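You operate a simulated robot arm through the tools that you are given. There is no shell and no other tool. Be economical: measure what you need, move in short steps, check, and stop when the job is done.

The job below is to be done with a simulated robot arm. You get a single attempt, and the scene is never put back.

## Task
Mix the pink and the teal paint bottles on the shaker.
Fine: press each one down in the cup till it is one colour, then stand it back.

It is judged by the outcome, as a careful person would: the job done as asked, and still so three seconds after it is handed in. It fails if anything else is knocked over, pushed out of place, dropped, spilled or broken.

## Robot
A 7-joint arm with a two-finger parallel gripper, fixed in place. Base frame: the origin is at the foot of the arm, x ahead of it, y to its left, z up; the work surface is at about z = 780. Lengths are in mm, angles in degrees, forces in N, time in s.
With the tool pointing down near the work surface it reaches from about 220 to 680 mm from the base axis. Its first joint turns from -66.0 to 66.0 degrees. Payload 2.4 kg.
The tool frame sits at the grasp point between the pads (the TCP): z along the fingers, y along the line on which they close. The tips reach 30 mm beyond it. The gripper opens to 94 mm. The fingers are 28 mm wide and 10 mm thick; the gripper's body (50 by 96 mm) begins 55 mm behind the TCP.
Orientation is that of the tool frame in the base frame, as a unit quaternion [x, y, z, w]. With the fingers straight down and closing along the base's y, the tool's x points along the base's -x, its y along +y and its z along -z.

## Interface
- The arm moves only by the tool play_rows. Its arguments are lists of equal length, an entry for each row: "dr": the turn, a rotation vector about the tool's x, y, z in degrees, a list of three; "travel": the shift along the tool's x, y, z in mm, a list of three; "gripper": the gripper command, from -1 (fully open) to 1 (shut), values between in proportion. In form: {"dr": [[wx, wy, wz], ...], "travel": [[x, y, z], ...], "gripper": [gripper, ...]}. A call has 1 to 12 rows; each row is the pose to reach, as a shift and turn from the pose commanded when the call began, along the tool's axes at that moment. Rows are played at 5 a second. More than 50 mm and 8.6 degrees between two rows, or a gripper value outside its range, and nothing of the call is played. Where a pose cannot be reached the arm comes as near as it can. A force on the tool above 40 N (or 10 N above the force at the start of the call, whichever is more), or a blocked arm, ends the call early, and 0.2 s more pass. Each finger travels about 153 mm/s and halts on what it meets, pressing with about 31 N; the grip force reading is that of the motor and also rises with nothing between the fingers. The clock runs only during rows and for 0.2 s after the last one: add rows that repeat a pose to give the fingers time. The reply holds the time, the measured pose of the TCP, the force on the tool along the base axes, the opening and the grip force, in the units named above and with some noise, and new pictures: "views" is both (left out), scene, wrist or none.
- Cameras (640 x 400 px; columns grow to the right, rows downward): "scene" is fixed at [28.7, 468.3, 1447.5]; the picture's right is [-0.83, -0.55, 0.00], its down [-0.30, 0.45, -0.84] and it looks along [0.47, -0.70, -0.54] (base axes); focal length 365 px, centre (320, 200). "wrist" rides on the gripper at [76, 14, -102] in the tool frame; the picture's right is [-0.18, 0.98, 0.00], its down [-0.75, -0.14, -0.64] and it looks along [-0.63, -0.12, 0.77] (tool axes); focal length 243 px, centre (320, 200). There is no depth. A picture from a camera that has moved, and an enlarged one, comes with that camera's place and axes in the base frame and with its lens.
- inspect(camera, box): a new picture of the part [left, top, right, bottom] of that camera's present view, enlarged. The clock stands still meanwhile.
- finish_job(): hands the job in; it is judged then, once.

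Go step by step. Nothing tells you positions but the pictures and the camera data: compare them with the known pose of the tool, close in by small moves and look again before you grip or let go. The budget is 120 turns and 170 pictures, counting those below and the enlarged ones. Unless the task says otherwise, let go and move clear before handing in, and close with one line.

The tools are called as a command line: name --argument value ..., lists and objects as JSON in quotes. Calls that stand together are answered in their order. play_rows: Moves the arm, as the interface text tells. Its arguments: {"type":"object","properties":{"dr":{"type":"array"},"travel":{"type":"array"},"gripper":{"type":"array"},"views":{"type":"string","enum":["both","scene","wrist","none"]}},"required":["dr","travel","gripper"]} The other tools are called the same way: inspect (camera, box) takes an enlarged picture of a part of a camera's view; finish_job () hands the job in.

At the start:

```text
clock: 0.0
ee_pos: [363.0, -215.5, 1116.8]
orientation: [0.0, 1.0, 0.0, 0.0]
contact_force: [-0.2, -0.9, 0.6]
grip_width: 94.0
gripper_force: 0.0
```

scene: 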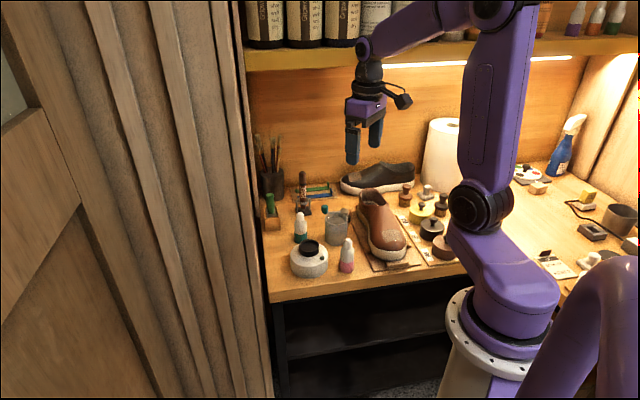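
wrist: 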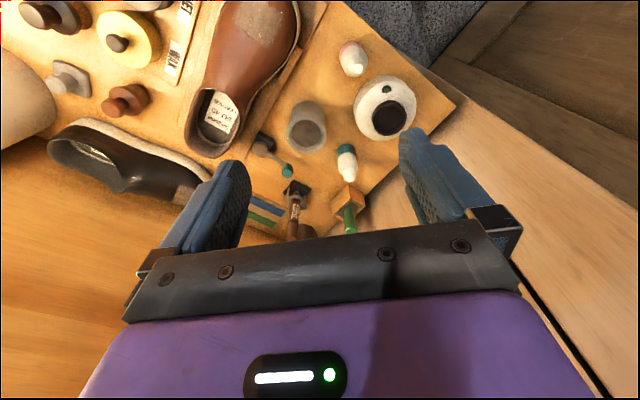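

I see a shaker (white with a dark cup) and next to it a bottle with pink and one with teal at the far-left of the bench. I'll enlarge both views to measure.

inspect --camera "scene" --box '[250, 160, 410, 300]'

inspect --camera "wrist" --box '[240, 20, 460, 240]'

```text
2.86 times, centred on (330, 230) of scene
camera zoom: at [28.7, 468.3, 1447.5], right [-0.83, -0.55, 0.0], down [-0.3, 0.45, -0.84], along [0.47, -0.7, -0.54], focal length 1043 px, centre (291, 114)
```

zoom: 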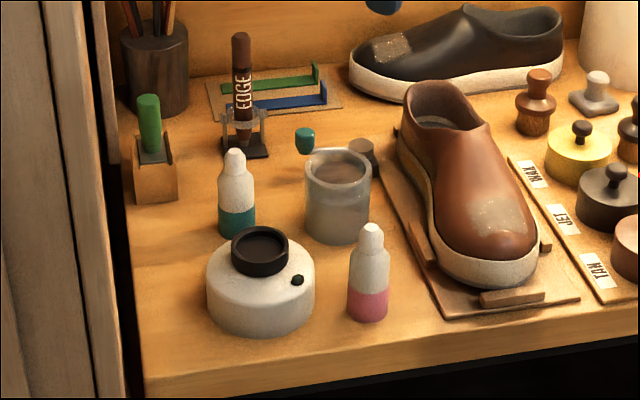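

```text
1.82 times, centred on (350, 130) of wrist
camera zoom: at [285.5, -198.3, 1219.1], right [0.18, 0.98, 0.0], down [0.75, -0.14, 0.64], along [0.63, -0.12, -0.77], focal length 441 px, centre (266, 327)
```

zoom: 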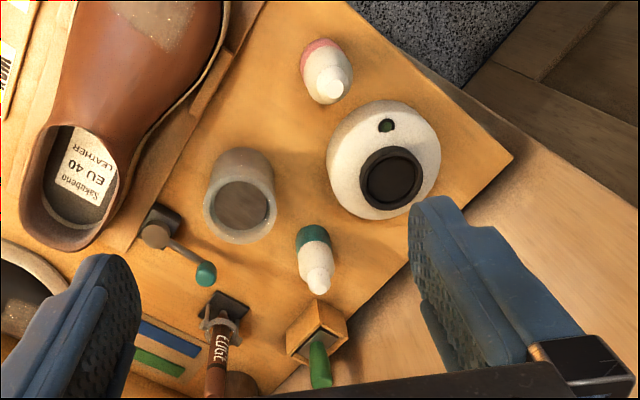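

The pink bottle is near (363,-160), the teal near (525,-190), and the shaker cup near (450,-117) with its rim at about z 850. I'll move above the pink bottle with the gripper part open.

play_rows --dr '[[0, 0, 0], [0, 0, 0], [0, 0, 0], [0, 0, 0], [0, 0, 0]]' --travel '[[0, 18, 35], [0, 36, 70], [0, 53, 105], [0, 53, 140], [0, 53, 140]]' --gripper '[-0.36, -0.36, -0.36, -0.36, -0.36]'

```text
clock: 1.2
ee_pos: [362.9, -163.5, 976.7]
orientation: [-0.001, 1.0, -0.001, 0.0]
contact_force: [-0.8, 0.5, 0.1]
grip_width: 63.6
gripper_force: 0.0
camera wrist: at [285.1, -147.8, 1079.6], right [0.18, 0.98, 0.0], down [0.75, -0.14, 0.64], along [0.63, -0.12, -0.77], focal length 243 px, centre (320, 200)
```

scene: 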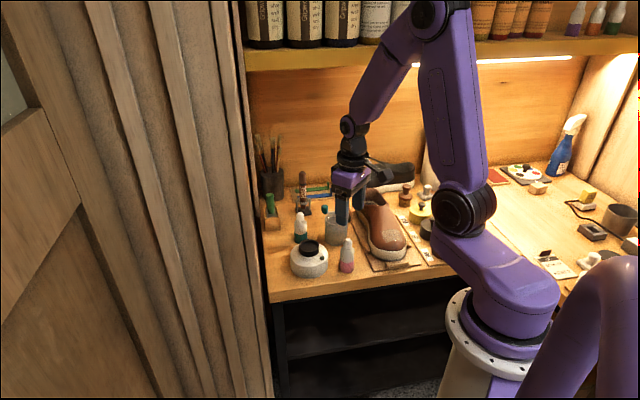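
wrist: 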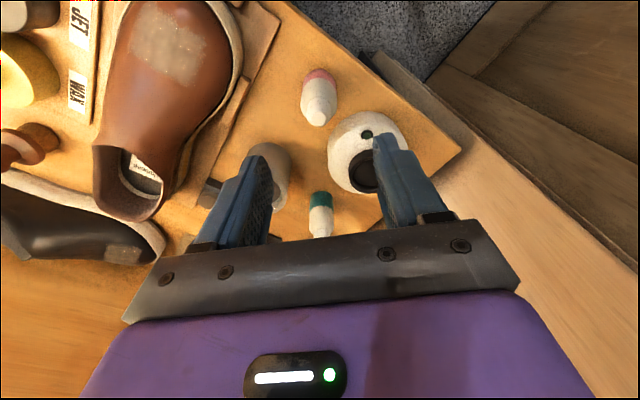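

The pink tip projects to about (363,-164), right under the tool. I'll lower it partway and check.

play_rows --dr '[[0, 0, 0], [0, 0, 0], [0, 0, 0]]' --travel '[[0, 0, 35], [0, 0, 70], [0, 0, 70]]' --gripper '[-0.36, -0.36, -0.36]'

inspect --camera "scene" --box '[270, 170, 410, 290]'

```text
clock: 2.0
ee_pos: [361.8, -162.8, 906.5]
orientation: [0.001, 1.0, -0.001, 0.0]
contact_force: [0.0, 0.5, -0.1]
grip_width: 63.9
gripper_force: 0.1
camera wrist: at [283.9, -147.2, 1009.4], right [0.18, 0.98, 0.0], down [0.75, -0.14, 0.64], along [0.63, -0.12, -0.77], focal length 243 px, centre (320, 200)
```

scene: 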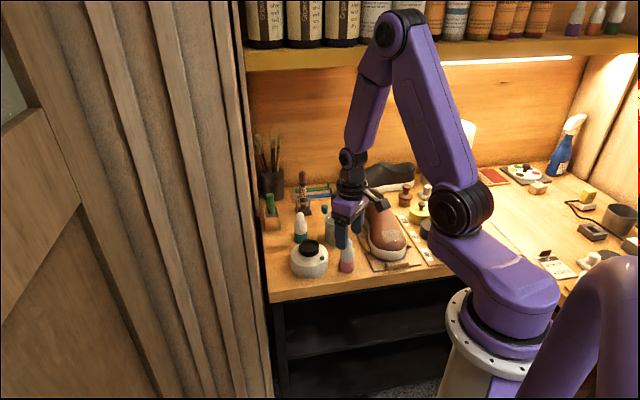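
wrist: 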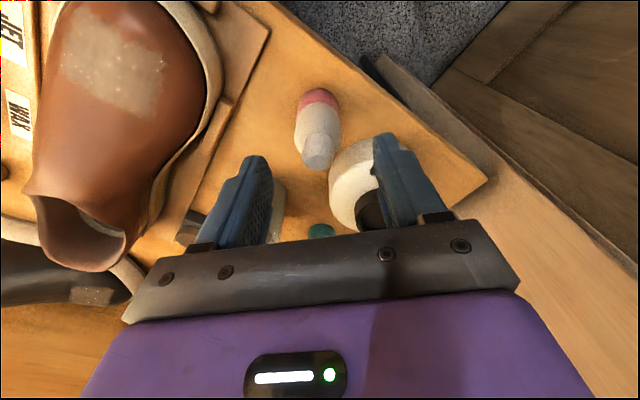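

```text
3.33 times, centred on (340, 230) of scene
camera zoom: at [28.7, 468.3, 1447.5], right [-0.83, -0.55, 0.0], down [-0.3, 0.45, -0.84], along [0.47, -0.7, -0.54], focal length 1216 px, centre (253, 100)
```

zoom: 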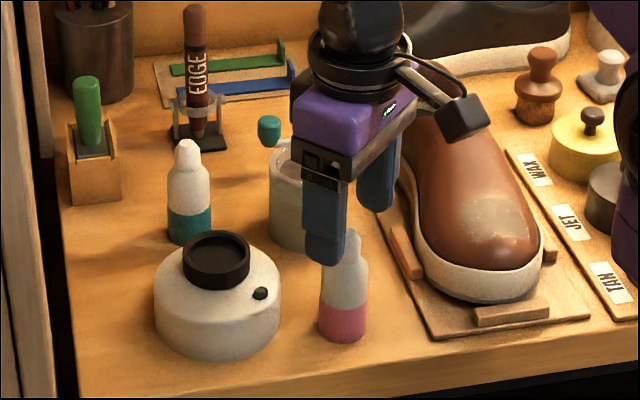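

The bottle is centred between the fingers. I'll descend to z≈850 and close.

play_rows --dr '[[0, 0, 0], [0, 0, 0], [0, 0, 0], [0, 0, 0], [0, 0, 0], [0, 0, 0]]' --travel '[[0, 0, 28], [0, 0, 56], [0, 0, 57], [0, 0, 57], [0, 0, 57], [0, 0, 57]]' --gripper '[-0.36, -0.36, -0.1, 0.3, 0.5, 0.5]'

inspect --camera "scene" --box '[270, 170, 410, 290]'

```text
clock: 3.4
ee_pos: [362.8, -161.9, 850.5]
orientation: [0.001, 1.0, 0.0, 0.0]
contact_force: [-0.2, 0.4, 0.0]
grip_width: 34.7
gripper_force: 31.0
camera wrist: at [285.4, -146.0, 952.6], right [0.18, 0.98, 0.0], down [0.75, -0.14, 0.64], along [0.63, -0.12, -0.77], focal length 243 px, centre (320, 200)
```

scene: 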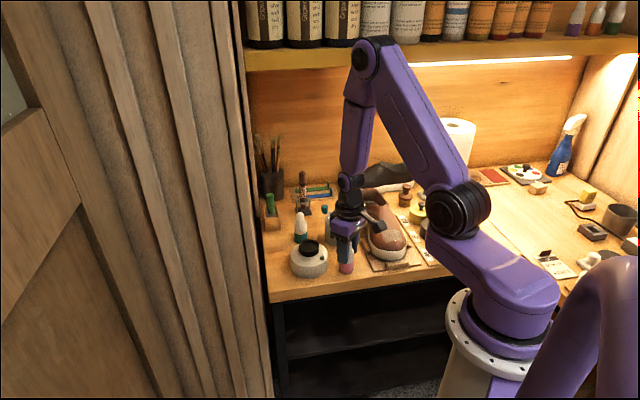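
wrist: 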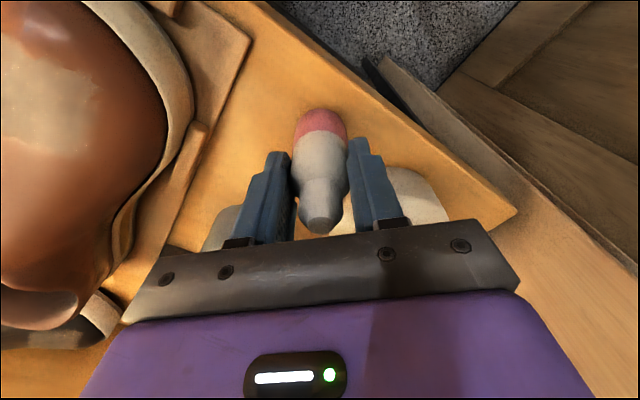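

```text
3.33 times, centred on (340, 230) of scene
camera zoom: at [28.7, 468.3, 1447.5], right [-0.83, -0.55, 0.0], down [-0.3, 0.45, -0.84], along [0.47, -0.7, -0.54], focal length 1216 px, centre (253, 100)
```

zoom: 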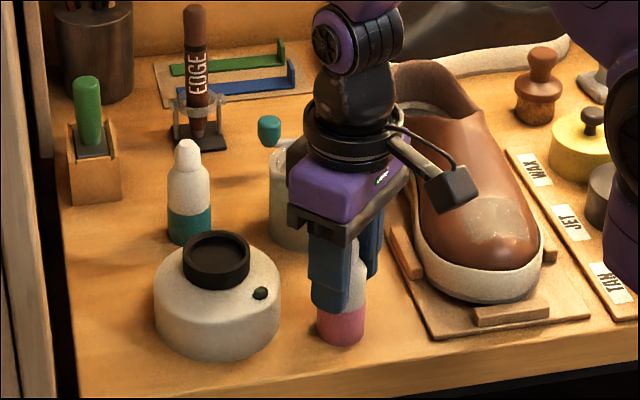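

Gripped at 34.7 mm. I'll lift straight up.

play_rows --dr '[[0, 0, 0], [0, 0, 0], [0, 0, 0], [0, 0, 0], [0, 0, 0]]' --travel '[[0, 0, -20], [0, 0, -50], [0, 0, -80], [0, 0, -110], [0, 0, -110]]' --gripper '[0.5, 0.5, 0.5, 0.5, 0.5]'

inspect --camera "wrist" --box '[240, 40, 480, 240]'

inspect --camera "scene" --box '[270, 170, 410, 290]'

```text
clock: 4.6
ee_pos: [361.7, -161.5, 959.9]
orientation: [0.0, 1.0, 0.0, 0.0]
contact_force: [0.4, -0.3, -1.3]
grip_width: 34.7
gripper_force: 31.5
camera wrist: at [284.5, -145.4, 1063.6], right [0.18, 0.98, 0.0], down [0.75, -0.14, 0.64], along [0.63, -0.12, -0.77], focal length 243 px, centre (320, 200)
```

scene: 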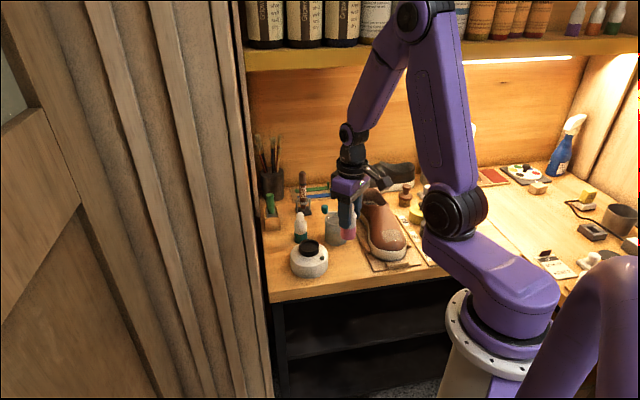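
wrist: 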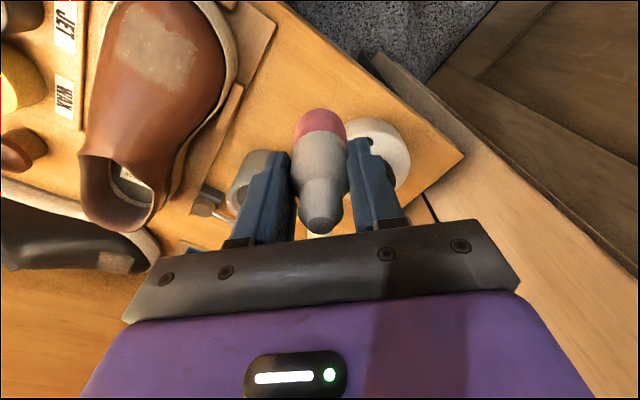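

```text
2.00 times, centred on (360, 140) of wrist
camera zoom: at [284.5, -145.4, 1063.6], right [0.18, 0.98, 0.0], down [0.75, -0.14, 0.64], along [0.63, -0.12, -0.77], focal length 485 px, centre (240, 320)
```

zoom: 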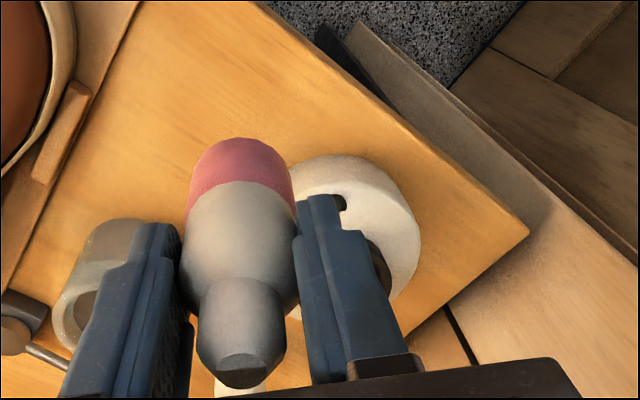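

```text
3.33 times, centred on (340, 230) of scene
camera zoom: at [28.7, 468.3, 1447.5], right [-0.83, -0.55, 0.0], down [-0.3, 0.45, -0.84], along [0.47, -0.7, -0.54], focal length 1216 px, centre (253, 100)
```

zoom: 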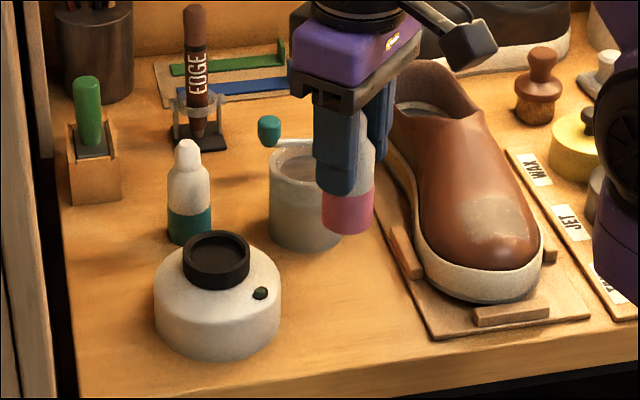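

The bottle hangs straight. I'll carry it over to just above the cup, around (450,-119), and compare from both cameras.

play_rows --dr '[[0, 0, 0], [0, 0, 0], [0, 0, 0], [0, 0, 0], [0, 0, 0]]' --travel '[[-22, 11, -5], [-44, 22, -5], [-66, 33, -5], [-88, 43, -5], [-88, 43, -5]]' --gripper '[0.5, 0.5, 0.5, 0.5, 0.5]'

inspect --camera "wrist" --box '[240, 40, 400, 240]'

inspect --camera "scene" --box '[260, 190, 360, 290]'

```text
clock: 5.8
ee_pos: [451.9, -119.2, 965.3]
orientation: [0.0, 1.0, 0.0, 0.0]
contact_force: [0.2, 0.8, -0.6]
grip_width: 34.8
gripper_force: 31.2
camera wrist: at [374.2, -102.8, 1068.4], right [0.18, 0.98, 0.0], down [0.75, -0.14, 0.64], along [0.63, -0.12, -0.77], focal length 243 px, centre (320, 200)
```

scene: 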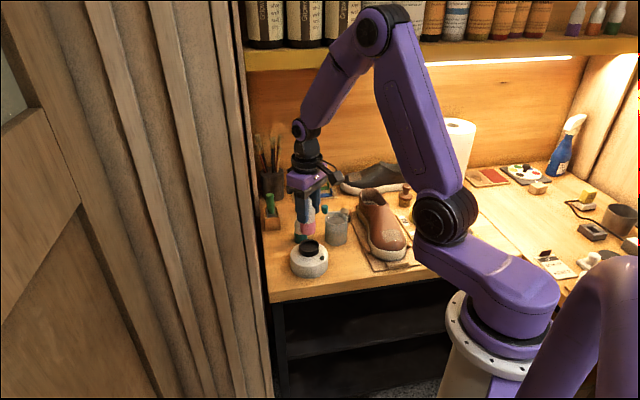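
wrist: 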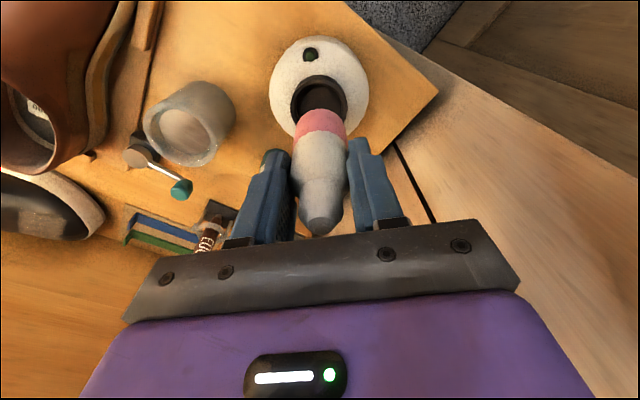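

```text
2.00 times, centred on (320, 140) of wrist
camera zoom: at [374.2, -102.8, 1068.4], right [0.18, 0.98, 0.0], down [0.75, -0.14, 0.64], along [0.63, -0.12, -0.77], focal length 485 px, centre (320, 320)
```

zoom: 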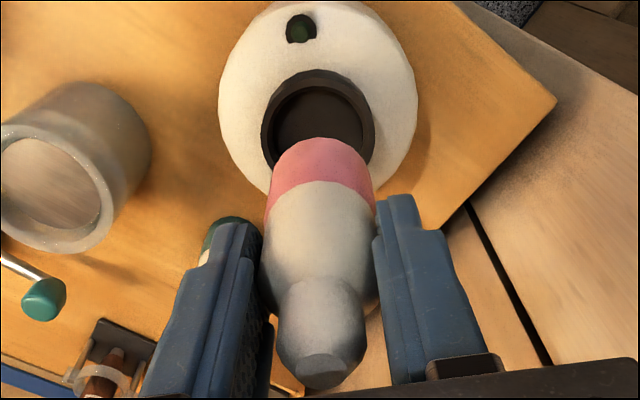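

```text
4.00 times, centred on (310, 240) of scene
camera zoom: at [28.7, 468.3, 1447.5], right [-0.83, -0.55, 0.0], down [-0.3, 0.45, -0.84], along [0.47, -0.7, -0.54], focal length 1460 px, centre (360, 40)
```

zoom: 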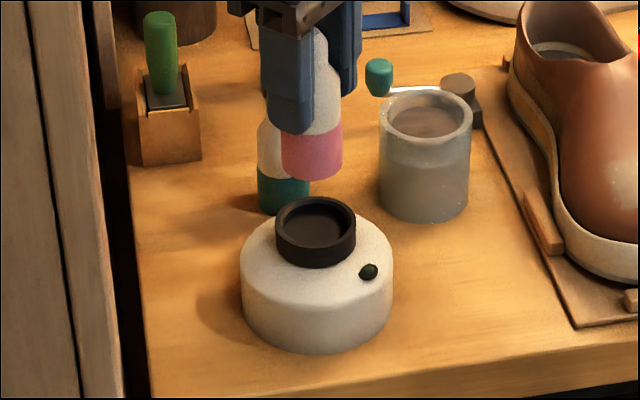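

The cup centre looks to be about (446,-118), with its rim near z 850-855. I'll shift 6 mm toward the base and lower to just above the rim for a finer look.

play_rows --dr '[[0, 0, 0], [0, 0, 0], [0, 0, 0], [0, 0, 0]]' --travel '[[5, 1, 0], [5, 1, 15], [5, 1, 28], [5, 1, 28]]' --gripper '[0.5, 0.5, 0.5, 0.5]' --views "none"

inspect --camera "wrist" --box '[260, 80, 390, 180]'

inspect --camera "scene" --box '[280, 215, 340, 285]'

```text
clock: 6.8
ee_pos: [445.7, -117.7, 938.4]
orientation: [0.0, 1.0, 0.0, 0.0]
contact_force: [0.1, -0.2, -1.0]
grip_width: 34.8
gripper_force: 31.0
```

```text
4.00 times, centred on (325, 130) of wrist
camera zoom: at [368.8, -101.1, 1039.8], right [0.18, 0.98, 0.0], down [0.75, -0.14, 0.64], along [0.63, -0.12, -0.77], focal length 970 px, centre (300, 480)
```

zoom: 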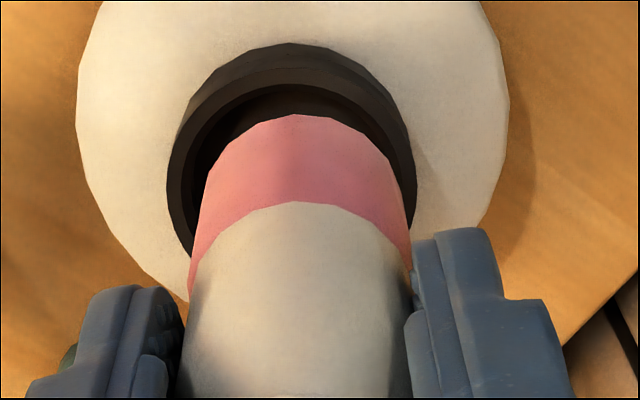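

```text
5.71 times, centred on (310, 250) of scene
camera zoom: at [28.7, 468.3, 1447.5], right [-0.83, -0.55, 0.0], down [-0.3, 0.45, -0.84], along [0.47, -0.7, -0.54], focal length 2085 px, centre (377, -86)
```

zoom: 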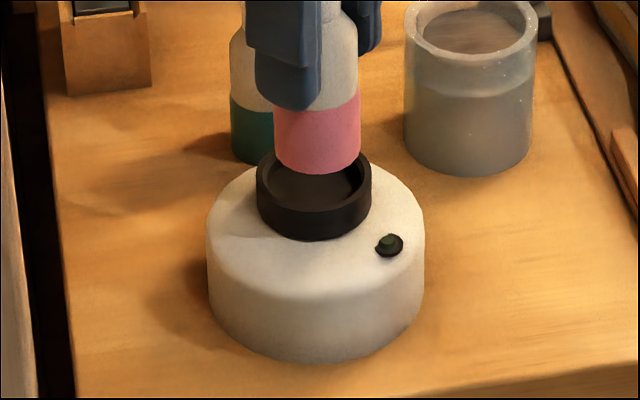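

The bottle is nearly over the cup. Comparing both views, the cup is about 3 mm farther out and 1.5 mm to the right. I'll correct and lower a little more to look again.

play_rows --dr '[[0, 0, 0], [0, 0, 0], [0, 0, 0], [0, 0, 0]]' --travel '[[-3, -1.5, 0], [-3, -1.5, 6], [-3, -1.5, 12], [-3, -1.5, 12]]' --gripper '[0.5, 0.5, 0.5, 0.5]' --views "none"

inspect --camera "wrist" --box '[260, 80, 390, 180]'

inspect --camera "scene" --box '[290, 225, 330, 265]'

```text
clock: 7.8
ee_pos: [449.2, -119.9, 924.8]
orientation: [0.001, 1.0, 0.0, 0.0]
contact_force: [-0.7, 0.2, -1.9]
grip_width: 35.2
gripper_force: 30.9
```

```text
4.00 times, centred on (325, 130) of wrist
camera zoom: at [371.5, -102.3, 1027.4], right [0.18, 0.98, 0.0], down [0.75, -0.14, 0.64], along [0.63, -0.12, -0.77], focal length 970 px, centre (300, 480)
```

zoom: 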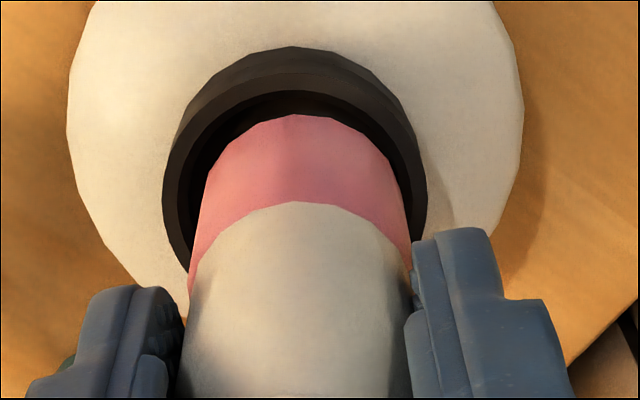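

```text
10.00 times, centred on (310, 245) of scene
camera zoom: at [28.7, 468.3, 1447.5], right [-0.83, -0.55, 0.0], down [-0.3, 0.45, -0.84], along [0.47, -0.7, -0.54], focal length 3650 px, centre (420, -250)
```

zoom: 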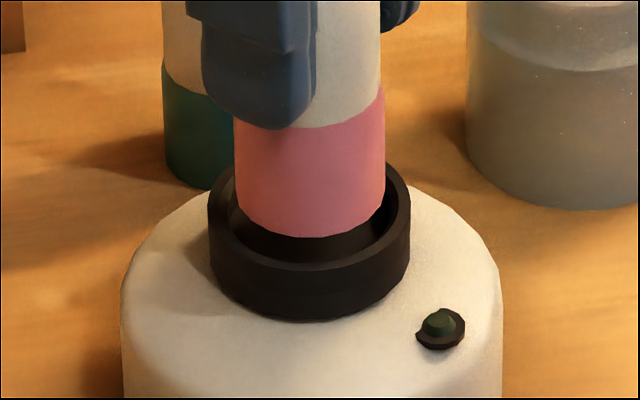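

The scene view shows it horizontally centred over the cup, about 5 mm above the rim. I'll zoom in on the wrist view for the fore-aft alignment.

inspect --camera "wrist" --box '[290, 85, 380, 150]'

```text
6.15 times, centred on (335, 118) of wrist
camera zoom: at [371.5, -102.3, 1027.4], right [0.18, 0.98, 0.0], down [0.75, -0.14, 0.64], along [0.63, -0.12, -0.77], focal length 1493 px, centre (228, 708)
```

zoom: 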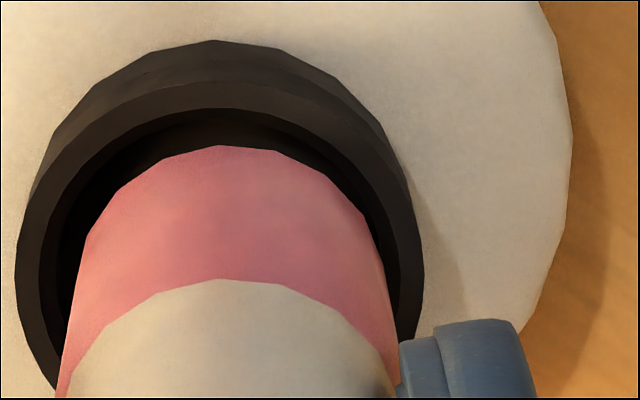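

Now it's clear: the cup has about 3 mm of clearance around the bottle, and a shift of +0.9 mm in x and −1.2 mm in y centres it. I'll do that and start lowering it into the cup.

play_rows --dr '[[0, 0, 0], [0, 0, 0], [0, 0, 0], [0, 0, 0], [0, 0, 0]]' --travel '[[-0.9, -1.2, 0], [-0.9, -1.2, 3], [-0.9, -1.2, 6], [-0.9, -1.2, 9], [-0.9, -1.2, 11]]' --gripper '[0.5, 0.5, 0.5, 0.5, 0.5]' --views "none"

inspect --camera "scene" --box '[290, 225, 330, 265]'

inspect --camera "wrist" --box '[290, 85, 380, 150]'

```text
clock: 9.0
ee_pos: [449.2, -120.1, 913.7]
orientation: [0.0, 1.0, 0.0, 0.0]
contact_force: [0.4, 0.4, -1.8]
grip_width: 34.9
gripper_force: 31.8
```

```text
10.00 times, centred on (310, 245) of scene
camera zoom: at [28.7, 468.3, 1447.5], right [-0.83, -0.55, 0.0], down [-0.3, 0.45, -0.84], along [0.47, -0.7, -0.54], focal length 3650 px, centre (420, -250)
```

zoom: 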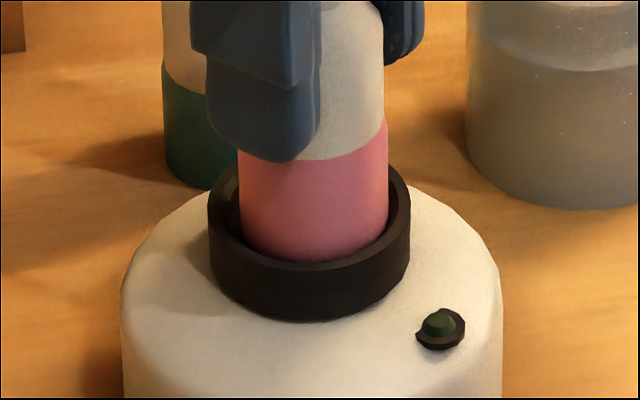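

```text
6.15 times, centred on (335, 118) of wrist
camera zoom: at [371.5, -103.5, 1016.4], right [0.18, 0.98, 0.0], down [0.75, -0.14, 0.64], along [0.63, -0.12, -0.77], focal length 1493 px, centre (228, 708)
```

zoom: 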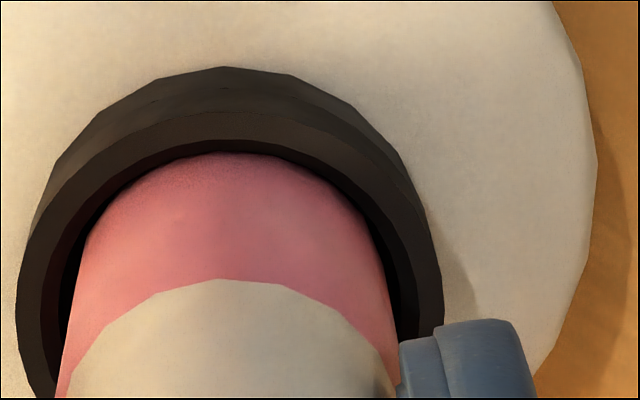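

The bottle is inside the rim with no force. I'll nudge it +1.2 mm in x and continue down slowly.

play_rows --dr '[[0, 0, 0], [0, 0, 0], [0, 0, 0], [0, 0, 0], [0, 0, 0]]' --travel '[[-1.2, -0.2, 0], [-1.2, -0.2, 1.5], [-1.2, -0.2, 3], [-1.2, -0.2, 4.5], [-1.2, -0.2, 6]]' --gripper '[0.5, 0.5, 0.5, 0.5, 0.5]' --views "none"

inspect --camera "scene" --box '[290, 225, 330, 265]'

```text
clock: 10.2
ee_pos: [451.7, -120.3, 907.1]
orientation: [0.0, 1.0, 0.0, 0.001]
contact_force: [-0.8, 1.6, -0.5]
grip_width: 34.7
gripper_force: 30.8
```

```text
10.00 times, centred on (310, 245) of scene
camera zoom: at [28.7, 468.4, 1447.5], right [-0.83, -0.55, 0.0], down [-0.3, 0.45, -0.84], along [0.47, -0.7, -0.54], focal length 3650 px, centre (420, -250)
```

zoom: 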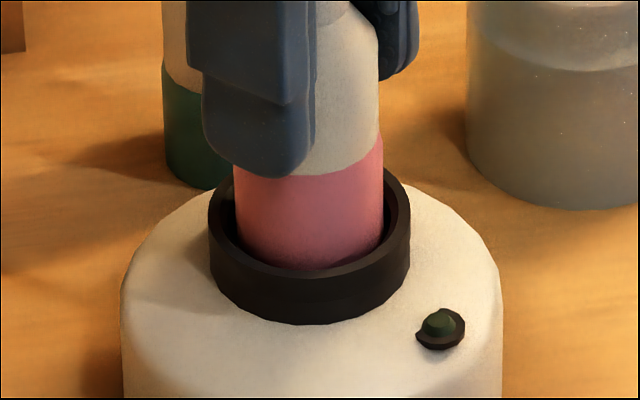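

Possible first contact with the cup. I'll keep pressing down gently.

play_rows --dr '[[0, 0, 0], [0, 0, 0], [0, 0, 0], [0, 0, 0], [0, 0, 0]]' --travel '[[0, 0, 1], [0, 0, 2], [0, 0, 3], [0, 0, 3], [0, 0, 3]]' --gripper '[0.5, 0.5, 0.5, 0.5, 0.5]' --views "none"

inspect --camera "scene" --box '[290, 225, 330, 265]'

```text
clock: 11.4
ee_pos: [451.2, -120.2, 903.8]
orientation: [0.0, 1.0, 0.001, 0.0]
contact_force: [-1.2, -3.2, 2.5]
grip_width: 34.8
gripper_force: 30.8
```

```text
10.00 times, centred on (310, 245) of scene
camera zoom: at [28.7, 468.3, 1447.5], right [-0.83, -0.55, 0.0], down [-0.3, 0.45, -0.84], along [0.47, -0.7, -0.54], focal length 3650 px, centre (420, -250)
```

zoom: 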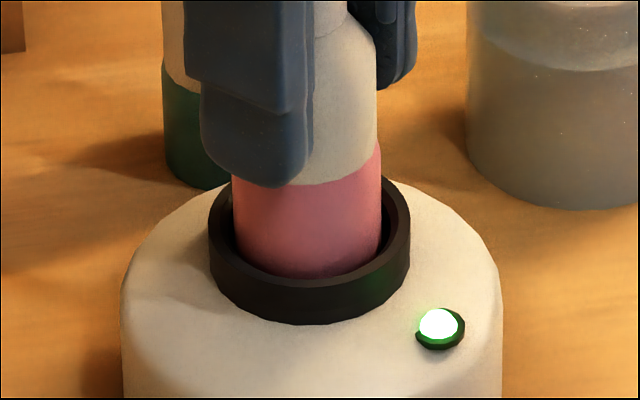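

The lamp is lit, so the shaker is running. I'll hold it down here and watch the colour.

play_rows --dr '[[0, 0, 0], [0, 0, 0], [0, 0, 0], [0, 0, 0], [0, 0, 0], [0, 0, 0], [0, 0, 0], [0, 0, 0], [0, 0, 0], [0, 0, 0], [0, 0, 0], [0, 0, 0]]' --travel '[[0, 0, 0.5], [0, 0, 0.5], [0, 0, 0.5], [0, 0, 0.5], [0, 0, 0.5], [0, 0, 0.5], [0, 0, 0.5], [0, 0, 0.5], [0, 0, 0.5], [0, 0, 0.5], [0, 0, 0.5], [0, 0, 0.5]]' --gripper '[0.5, 0.5, 0.5, 0.5, 0.5, 0.5, 0.5, 0.5, 0.5, 0.5, 0.5, 0.5]' --views "none"

inspect --camera "scene" --box '[290, 215, 340, 265]'

```text
clock: 14.0
ee_pos: [451.7, -120.3, 904.2]
orientation: [0.0, 1.0, -0.001, 0.0]
contact_force: [0.9, 0.5, 3.5]
grip_width: 34.7
gripper_force: 31.3
```

```text
8.00 times, centred on (315, 240) of scene
camera zoom: at [28.7, 468.3, 1447.5], right [-0.83, -0.55, 0.0], down [-0.3, 0.45, -0.84], along [0.47, -0.7, -0.54], focal length 2920 px, centre (360, -120)
```

zoom: 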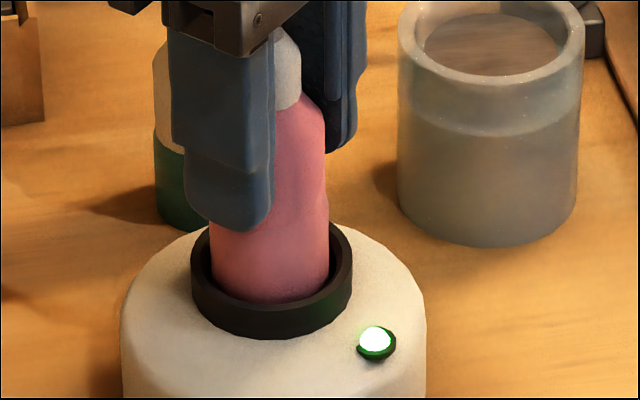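

The whole body is pink now. I'll check it closely from both cameras.

inspect --camera "wrist" --box '[260, 80, 390, 240]'

inspect --camera "scene" --box '[305, 215, 335, 255]'

```text
2.50 times, centred on (325, 160) of wrist
camera zoom: at [373.9, -103.8, 1006.7], right [0.18, 0.98, 0.0], down [0.75, -0.14, 0.64], along [0.63, -0.12, -0.77], focal length 606 px, centre (308, 300)
```

zoom: 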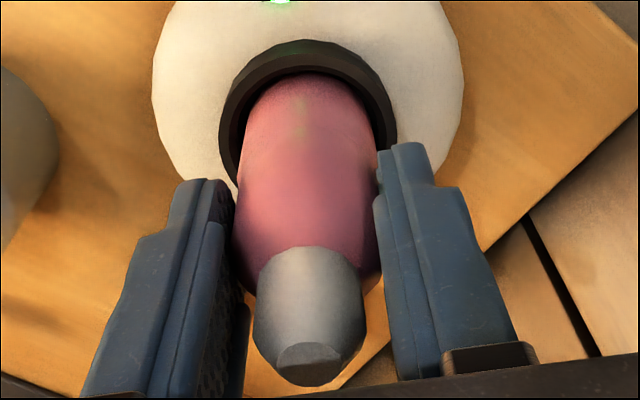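

```text
10.00 times, centred on (320, 235) of scene
camera zoom: at [28.7, 468.3, 1447.5], right [-0.83, -0.55, 0.0], down [-0.3, 0.45, -0.84], along [0.47, -0.7, -0.54], focal length 3650 px, centre (320, -150)
```

zoom: 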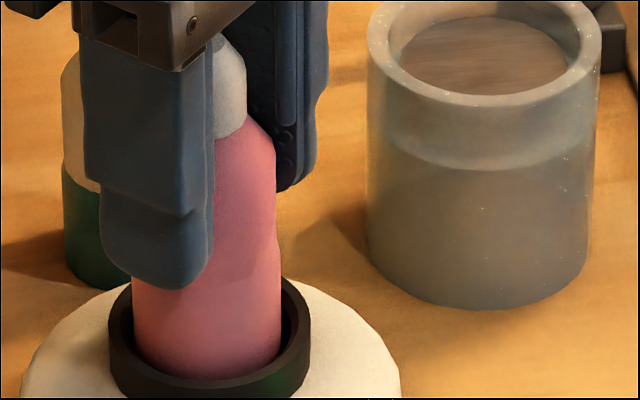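

The body is one uniform colour. I'll lift it straight out.

play_rows --dr '[[0, 0, 0], [0, 0, 0], [0, 0, 0], [0, 0, 0], [0, 0, 0], [0, 0, 0]]' --travel '[[0, 0, -5], [0, 0, -12], [0, 0, -25], [0, 0, -45], [0, 0, -62], [0, 0, -62]]' --gripper '[0.5, 0.5, 0.5, 0.5, 0.5, 0.5]' --views "none"

inspect --camera "scene" --box '[270, 180, 370, 290]'

```text
clock: 15.4
ee_pos: [449.8, -120.5, 965.2]
orientation: [0.0, 1.0, 0.0, 0.0]
contact_force: [-0.1, -0.2, -0.9]
grip_width: 35.0
gripper_force: 31.2
```

```text
3.64 times, centred on (320, 235) of scene
camera zoom: at [28.7, 468.3, 1447.5], right [-0.83, -0.55, 0.0], down [-0.3, 0.45, -0.84], along [0.47, -0.7, -0.54], focal length 1327 px, centre (320, 73)
```

zoom: 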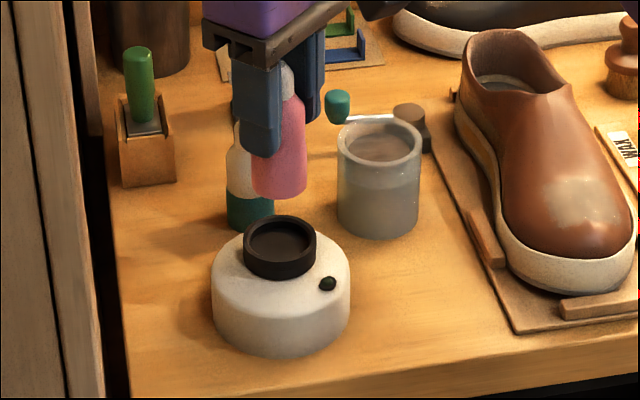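

The pink one is well mixed. I'll carry it back above its original spot.

play_rows --dr '[[0, 0, 0], [0, 0, 0], [0, 0, 0], [0, 0, 0], [0, 0, 0], [0, 0, 0], [0, 0, 0]]' --travel '[[22, -10, 0], [44, -20, 0], [66, -31, 0], [88.1, -41.1, 0], [88.1, -41.1, 30], [88.1, -41.1, 65], [88.1, -41.1, 65]]' --gripper '[0.5, 0.5, 0.5, 0.5, 0.5, 0.5, 0.5]' --views "none"

inspect --camera "scene" --box '[270, 180, 390, 290]'

```text
clock: 17.0
ee_pos: [363.1, -161.5, 901.6]
orientation: [0.0, 1.0, 0.0, 0.0]
contact_force: [-0.2, -0.4, -1.2]
grip_width: 34.7
gripper_force: 31.0
```

```text
3.64 times, centred on (330, 235) of scene
camera zoom: at [28.7, 468.3, 1447.5], right [-0.83, -0.55, 0.0], down [-0.3, 0.45, -0.84], along [0.47, -0.7, -0.54], focal length 1327 px, centre (284, 73)
```

zoom: 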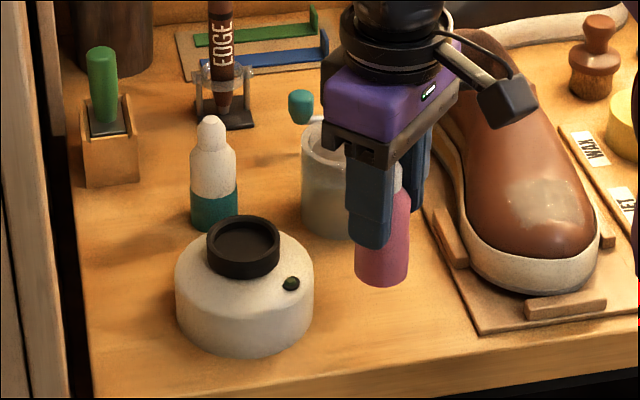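

It is above its old place, so I'll lower it gently to the bench.

play_rows --dr '[[0, 0, 0], [0, 0, 0], [0, 0, 0], [0, 0, 0], [0, 0, 0], [0, 0, 0]]' --travel '[[0, 0, 25], [0, 0, 44], [0, 0, 48], [0, 0, 50], [0, 0, 51], [0, 0, 51]]' --gripper '[0.5, 0.5, 0.5, 0.5, 0.5, 0.5]' --views "none"

inspect --camera "scene" --box '[320, 220, 390, 290]'

```text
clock: 18.4
ee_pos: [362.3, -161.9, 850.7]
orientation: [0.0, 1.0, 0.0, 0.0]
contact_force: [0.4, 0.8, -1.1]
grip_width: 34.7
gripper_force: 30.9
```

```text
5.71 times, centred on (355, 255) of scene
camera zoom: at [28.7, 468.3, 1447.5], right [-0.83, -0.55, 0.0], down [-0.3, 0.45, -0.84], along [0.47, -0.7, -0.54], focal length 2085 px, centre (120, -114)
```

zoom: 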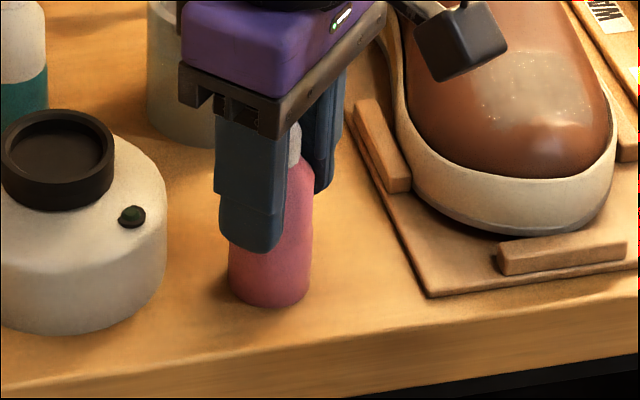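

The bottle's weight is still hanging (about 1 N). I'll lower a further millimetre.

play_rows --dr '[[0, 0, 0], [0, 0, 0], [0, 0, 0], [0, 0, 0]]' --travel '[[0, 0, 0.4], [0, 0, 0.8], [0, 0, 1.0], [0, 0, 1.0]]' --gripper '[0.5, 0.5, 0.5, 0.5]' --views "none"

```text
clock: 19.4
ee_pos: [362.5, -161.1, 850.3]
orientation: [0.0, 1.0, 0.001, 0.002]
contact_force: [-4.5, -2.8, 29.6]
grip_width: 34.7
gripper_force: 30.8
```

It is firmly on the bench. I'll ease back a little, then open slowly.

play_rows --dr '[[0, 0, 0], [0, 0, 0], [0, 0, 0], [0, 0, 0], [0, 0, 0], [0, 0, 0], [0, 0, 0]]' --travel '[[0, 0, -0.6], [0, 0, -0.7], [0, 0, -0.7], [0, 0, -0.7], [0, 0, -0.7], [0, 0, -0.7], [0, 0, -0.7]]' --gripper '[0.5, 0.3, 0.2, 0.1, -0.1, -0.36, -0.36]' --views "wrist"

inspect --camera "scene" --box '[320, 220, 390, 290]'

```text
clock: 21.0
ee_pos: [362.2, -160.7, 851.5]
orientation: [0.0, 1.0, 0.001, 0.0]
contact_force: [-0.2, -0.5, 0.3]
grip_width: 64.1
gripper_force: 0.1
camera wrist: at [285.2, -145.3, 952.5], right [0.18, 0.98, 0.0], down [0.75, -0.14, 0.64], along [0.63, -0.12, -0.77], focal length 243 px, centre (320, 200)
```

wrist: 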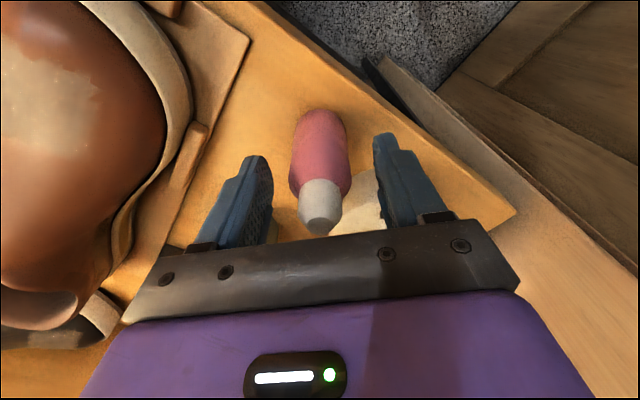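

```text
5.71 times, centred on (355, 255) of scene
camera zoom: at [28.7, 468.3, 1447.5], right [-0.83, -0.55, 0.0], down [-0.3, 0.45, -0.84], along [0.47, -0.7, -0.54], focal length 2085 px, centre (120, -114)
```

zoom: 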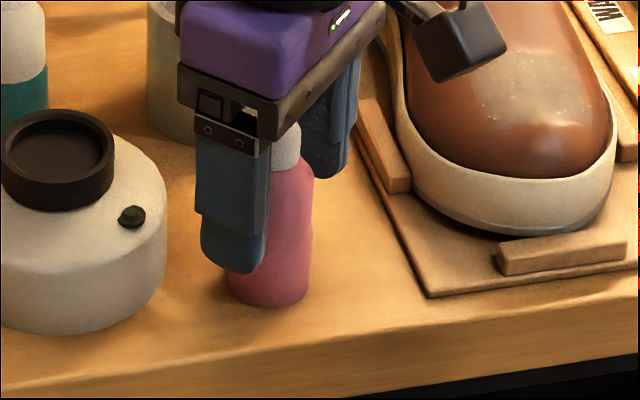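

Pink is standing. I'll lift clear and move toward the teal bottle at about (524,-190).

play_rows --dr '[[0, 0, 0], [0, 0, 0], [0, 0, 0], [0, 0, 0], [0, 0, 0], [0, 0, 0], [0, 0, 0], [0, 0, 0], [0, 0, 0]]' --travel '[[0, 0, -30], [0, 0, -65], [0, 0, -100], [0, 0, -130], [-40, -7, -130], [-80, -14, -130], [-120, -21, -130], [-160, -27, -130], [-160, -27, -130]]' --gripper '[-0.36, -0.36, -0.36, -0.36, -0.36, -0.36, -0.36, -0.36, -0.36]'

```text
clock: 23.0
ee_pos: [523.9, -188.0, 980.6]
orientation: [0.0, 1.0, 0.0, 0.001]
contact_force: [0.6, 0.0, 0.5]
grip_width: 63.5
gripper_force: 0.0
camera wrist: at [447.0, -172.7, 1082.5], right [0.18, 0.98, 0.0], down [0.75, -0.14, 0.64], along [0.63, -0.12, -0.77], focal length 243 px, centre (320, 200)
```

scene: 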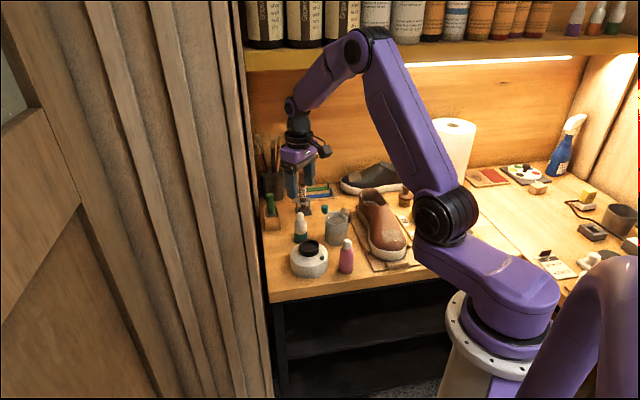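
wrist: 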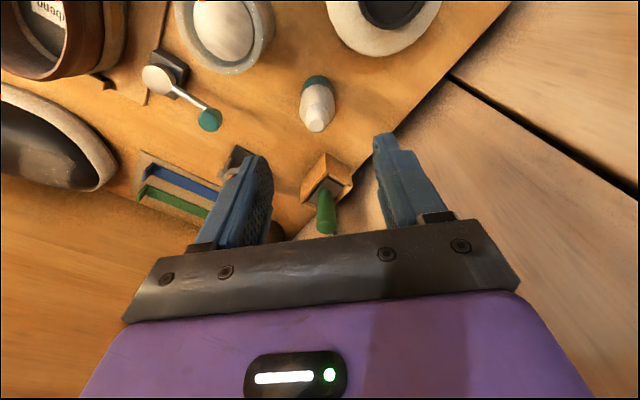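

The teal bottle looks to be at about (530,-191). I'll centre on it and lower partway.

play_rows --dr '[[0, 0, 0], [0, 0, 0], [0, 0, 0], [0, 0, 0]]' --travel '[[-6, -2.5, 10], [-6, -2.5, 40], [-6, -2.5, 73], [-6, -2.5, 73]]' --gripper '[-0.36, -0.36, -0.36, -0.36]' --views "wrist"

inspect --camera "scene" --box '[260, 170, 380, 290]'

```text
clock: 24.0
ee_pos: [529.1, -191.6, 905.5]
orientation: [0.0, 1.0, 0.0, 0.0]
contact_force: [0.3, -0.1, 0.5]
grip_width: 63.9
gripper_force: 0.0
camera wrist: at [451.5, -175.0, 1008.4], right [0.18, 0.98, 0.0], down [0.75, -0.14, 0.64], along [0.63, -0.12, -0.77], focal length 243 px, centre (320, 200)
```

wrist: 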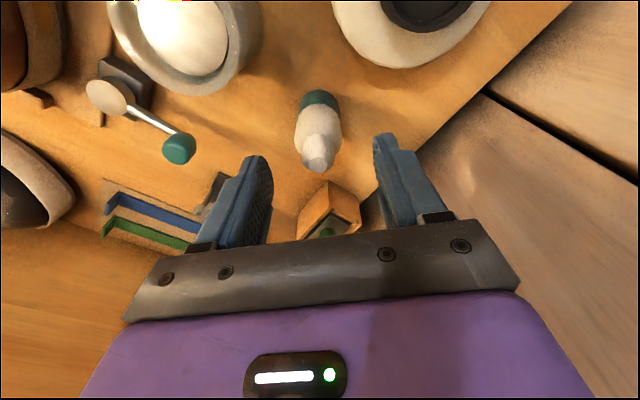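

```text
3.33 times, centred on (320, 230) of scene
camera zoom: at [28.7, 468.3, 1447.5], right [-0.83, -0.55, 0.0], down [-0.3, 0.45, -0.84], along [0.47, -0.7, -0.54], focal length 1216 px, centre (320, 100)
```

zoom: 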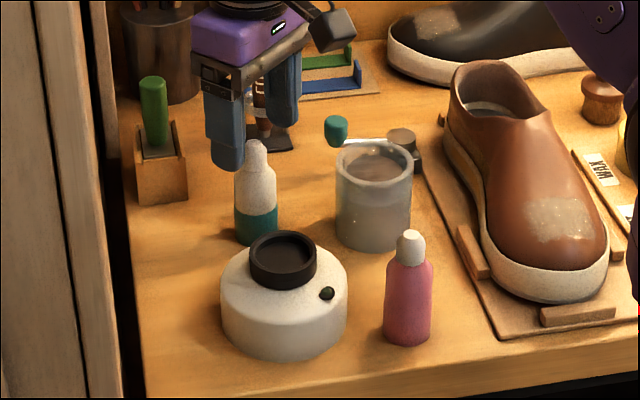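

Well centred. I'll descend and grip.

play_rows --dr '[[0, 0, 0], [0, 0, 0], [0, 0, 0], [0, 0, 0], [0, 0, 0], [0, 0, 0]]' --travel '[[-2, 0, 28], [-2, 0, 57], [-2, 0, 57], [-2, 0, 57], [-2, 0, 57], [-2, 0, 57]]' --gripper '[-0.36, -0.36, -0.1, 0.3, 0.5, 0.5]' --views "wrist"

inspect --camera "scene" --box '[260, 170, 380, 290]'

```text
clock: 25.4
ee_pos: [531.4, -190.6, 849.4]
orientation: [0.0, 1.0, 0.0, 0.0]
contact_force: [0.5, -0.7, 0.1]
grip_width: 34.6
gripper_force: 31.2
camera wrist: at [453.4, -174.7, 952.0], right [0.18, 0.98, 0.0], down [0.75, -0.14, 0.64], along [0.63, -0.12, -0.77], focal length 243 px, centre (320, 200)
```

wrist: 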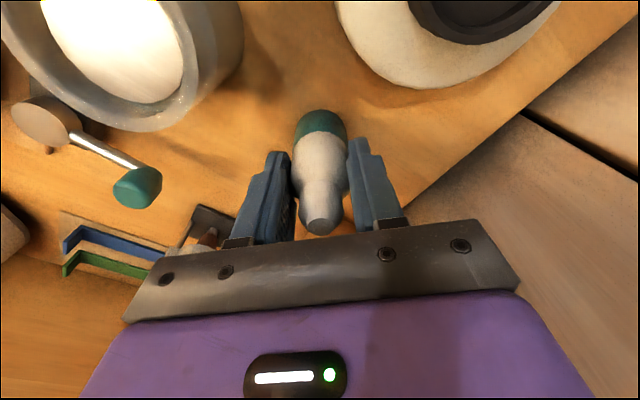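

```text
3.33 times, centred on (320, 230) of scene
camera zoom: at [28.7, 468.3, 1447.5], right [-0.83, -0.55, 0.0], down [-0.3, 0.45, -0.84], along [0.47, -0.7, -0.54], focal length 1216 px, centre (320, 100)
```

zoom: 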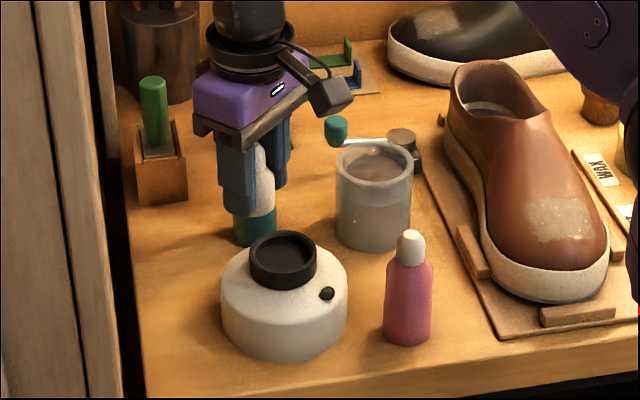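

The grip matches the pink one, so the same cup pose should fit. I'll lift and carry it to above the cup.

play_rows --dr '[[0, 0, 0], [0, 0, 0], [0, 0, 0], [0, 0, 0], [0, 0, 0], [0, 0, 0], [0, 0, 0], [0, 0, 0], [0, 0, 0], [0, 0, 0]]' --travel '[[0, 0, -20], [0, 0, -50], [0, 0, -85], [0, 0, -116], [20, 17.6, -116], [40, 35.3, -116], [60, 53, -116], [79.9, 70.6, -116], [79.9, 70.6, -95], [79.9, 70.6, -76]]' --gripper '[0.5, 0.5, 0.5, 0.5, 0.5, 0.5, 0.5, 0.5, 0.5, 0.5]' --views "none"

inspect --camera "scene" --box '[290, 225, 330, 265]'

inspect --camera "wrist" --box '[290, 85, 380, 150]'

```text
clock: 27.6
ee_pos: [450.3, -119.8, 925.0]
orientation: [0.0, 1.0, -0.001, 0.0]
contact_force: [0.2, -0.2, -1.6]
grip_width: 34.8
gripper_force: 31.3
```

```text
10.00 times, centred on (310, 245) of scene
camera zoom: at [28.7, 468.3, 1447.5], right [-0.83, -0.55, 0.0], down [-0.3, 0.45, -0.84], along [0.47, -0.7, -0.54], focal length 3650 px, centre (420, -250)
```

zoom: 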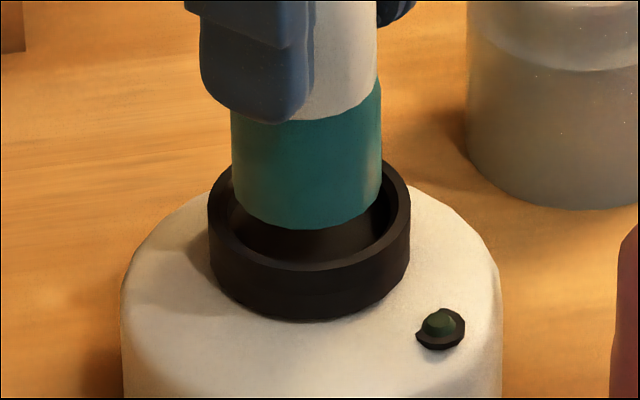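

```text
6.15 times, centred on (335, 118) of wrist
camera zoom: at [373.1, -103.6, 1027.6], right [0.18, 0.98, 0.0], down [0.75, -0.14, 0.64], along [0.63, -0.12, -0.77], focal length 1493 px, centre (228, 708)
```

zoom: 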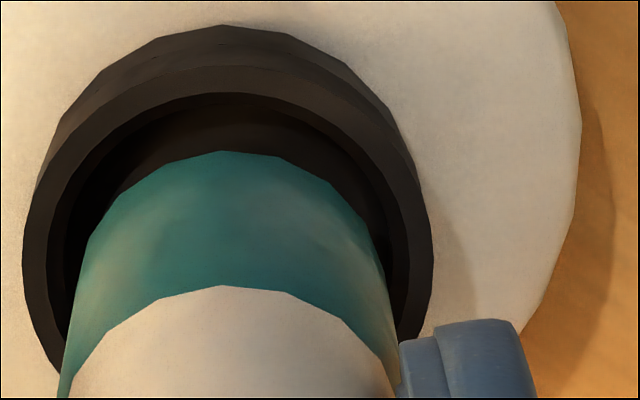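

Aligned within a millimetre. I'll lower into the cup, down to the pressed height.

play_rows --dr '[[0, 0, 0], [0, 0, 0], [0, 0, 0], [0, 0, 0], [0, 0, 0], [0, 0, 0], [0, 0, 0], [0, 0, 0], [0, 0, 0], [0, 0, 0]]' --travel '[[0.6, 0, 0], [0.6, 0, 4], [0.6, 0, 8], [0.6, 0, 12], [0.6, 0, 15], [0.6, 0, 17], [0.6, 0, 19], [0.6, 0, 20], [0.6, 0, 21], [0.6, 0, 21]]' --gripper '[0.5, 0.5, 0.5, 0.5, 0.5, 0.5, 0.5, 0.5, 0.5, 0.5]' --views "none"

inspect --camera "scene" --box '[290, 215, 340, 265]'

```text
clock: 29.8
ee_pos: [450.7, -120.1, 903.7]
orientation: [0.0, 1.0, 0.0, -0.001]
contact_force: [-1.5, 0.9, 2.0]
grip_width: 34.8
gripper_force: 30.7
```

```text
8.00 times, centred on (315, 240) of scene
camera zoom: at [28.7, 468.4, 1447.5], right [-0.83, -0.55, 0.0], down [-0.3, 0.45, -0.84], along [0.47, -0.7, -0.54], focal length 2920 px, centre (360, -120)
```

zoom: 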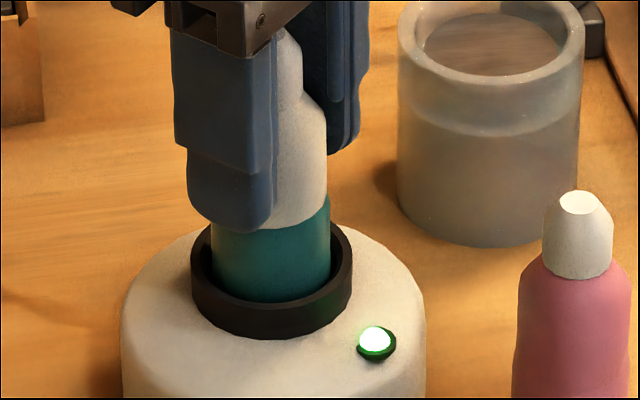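

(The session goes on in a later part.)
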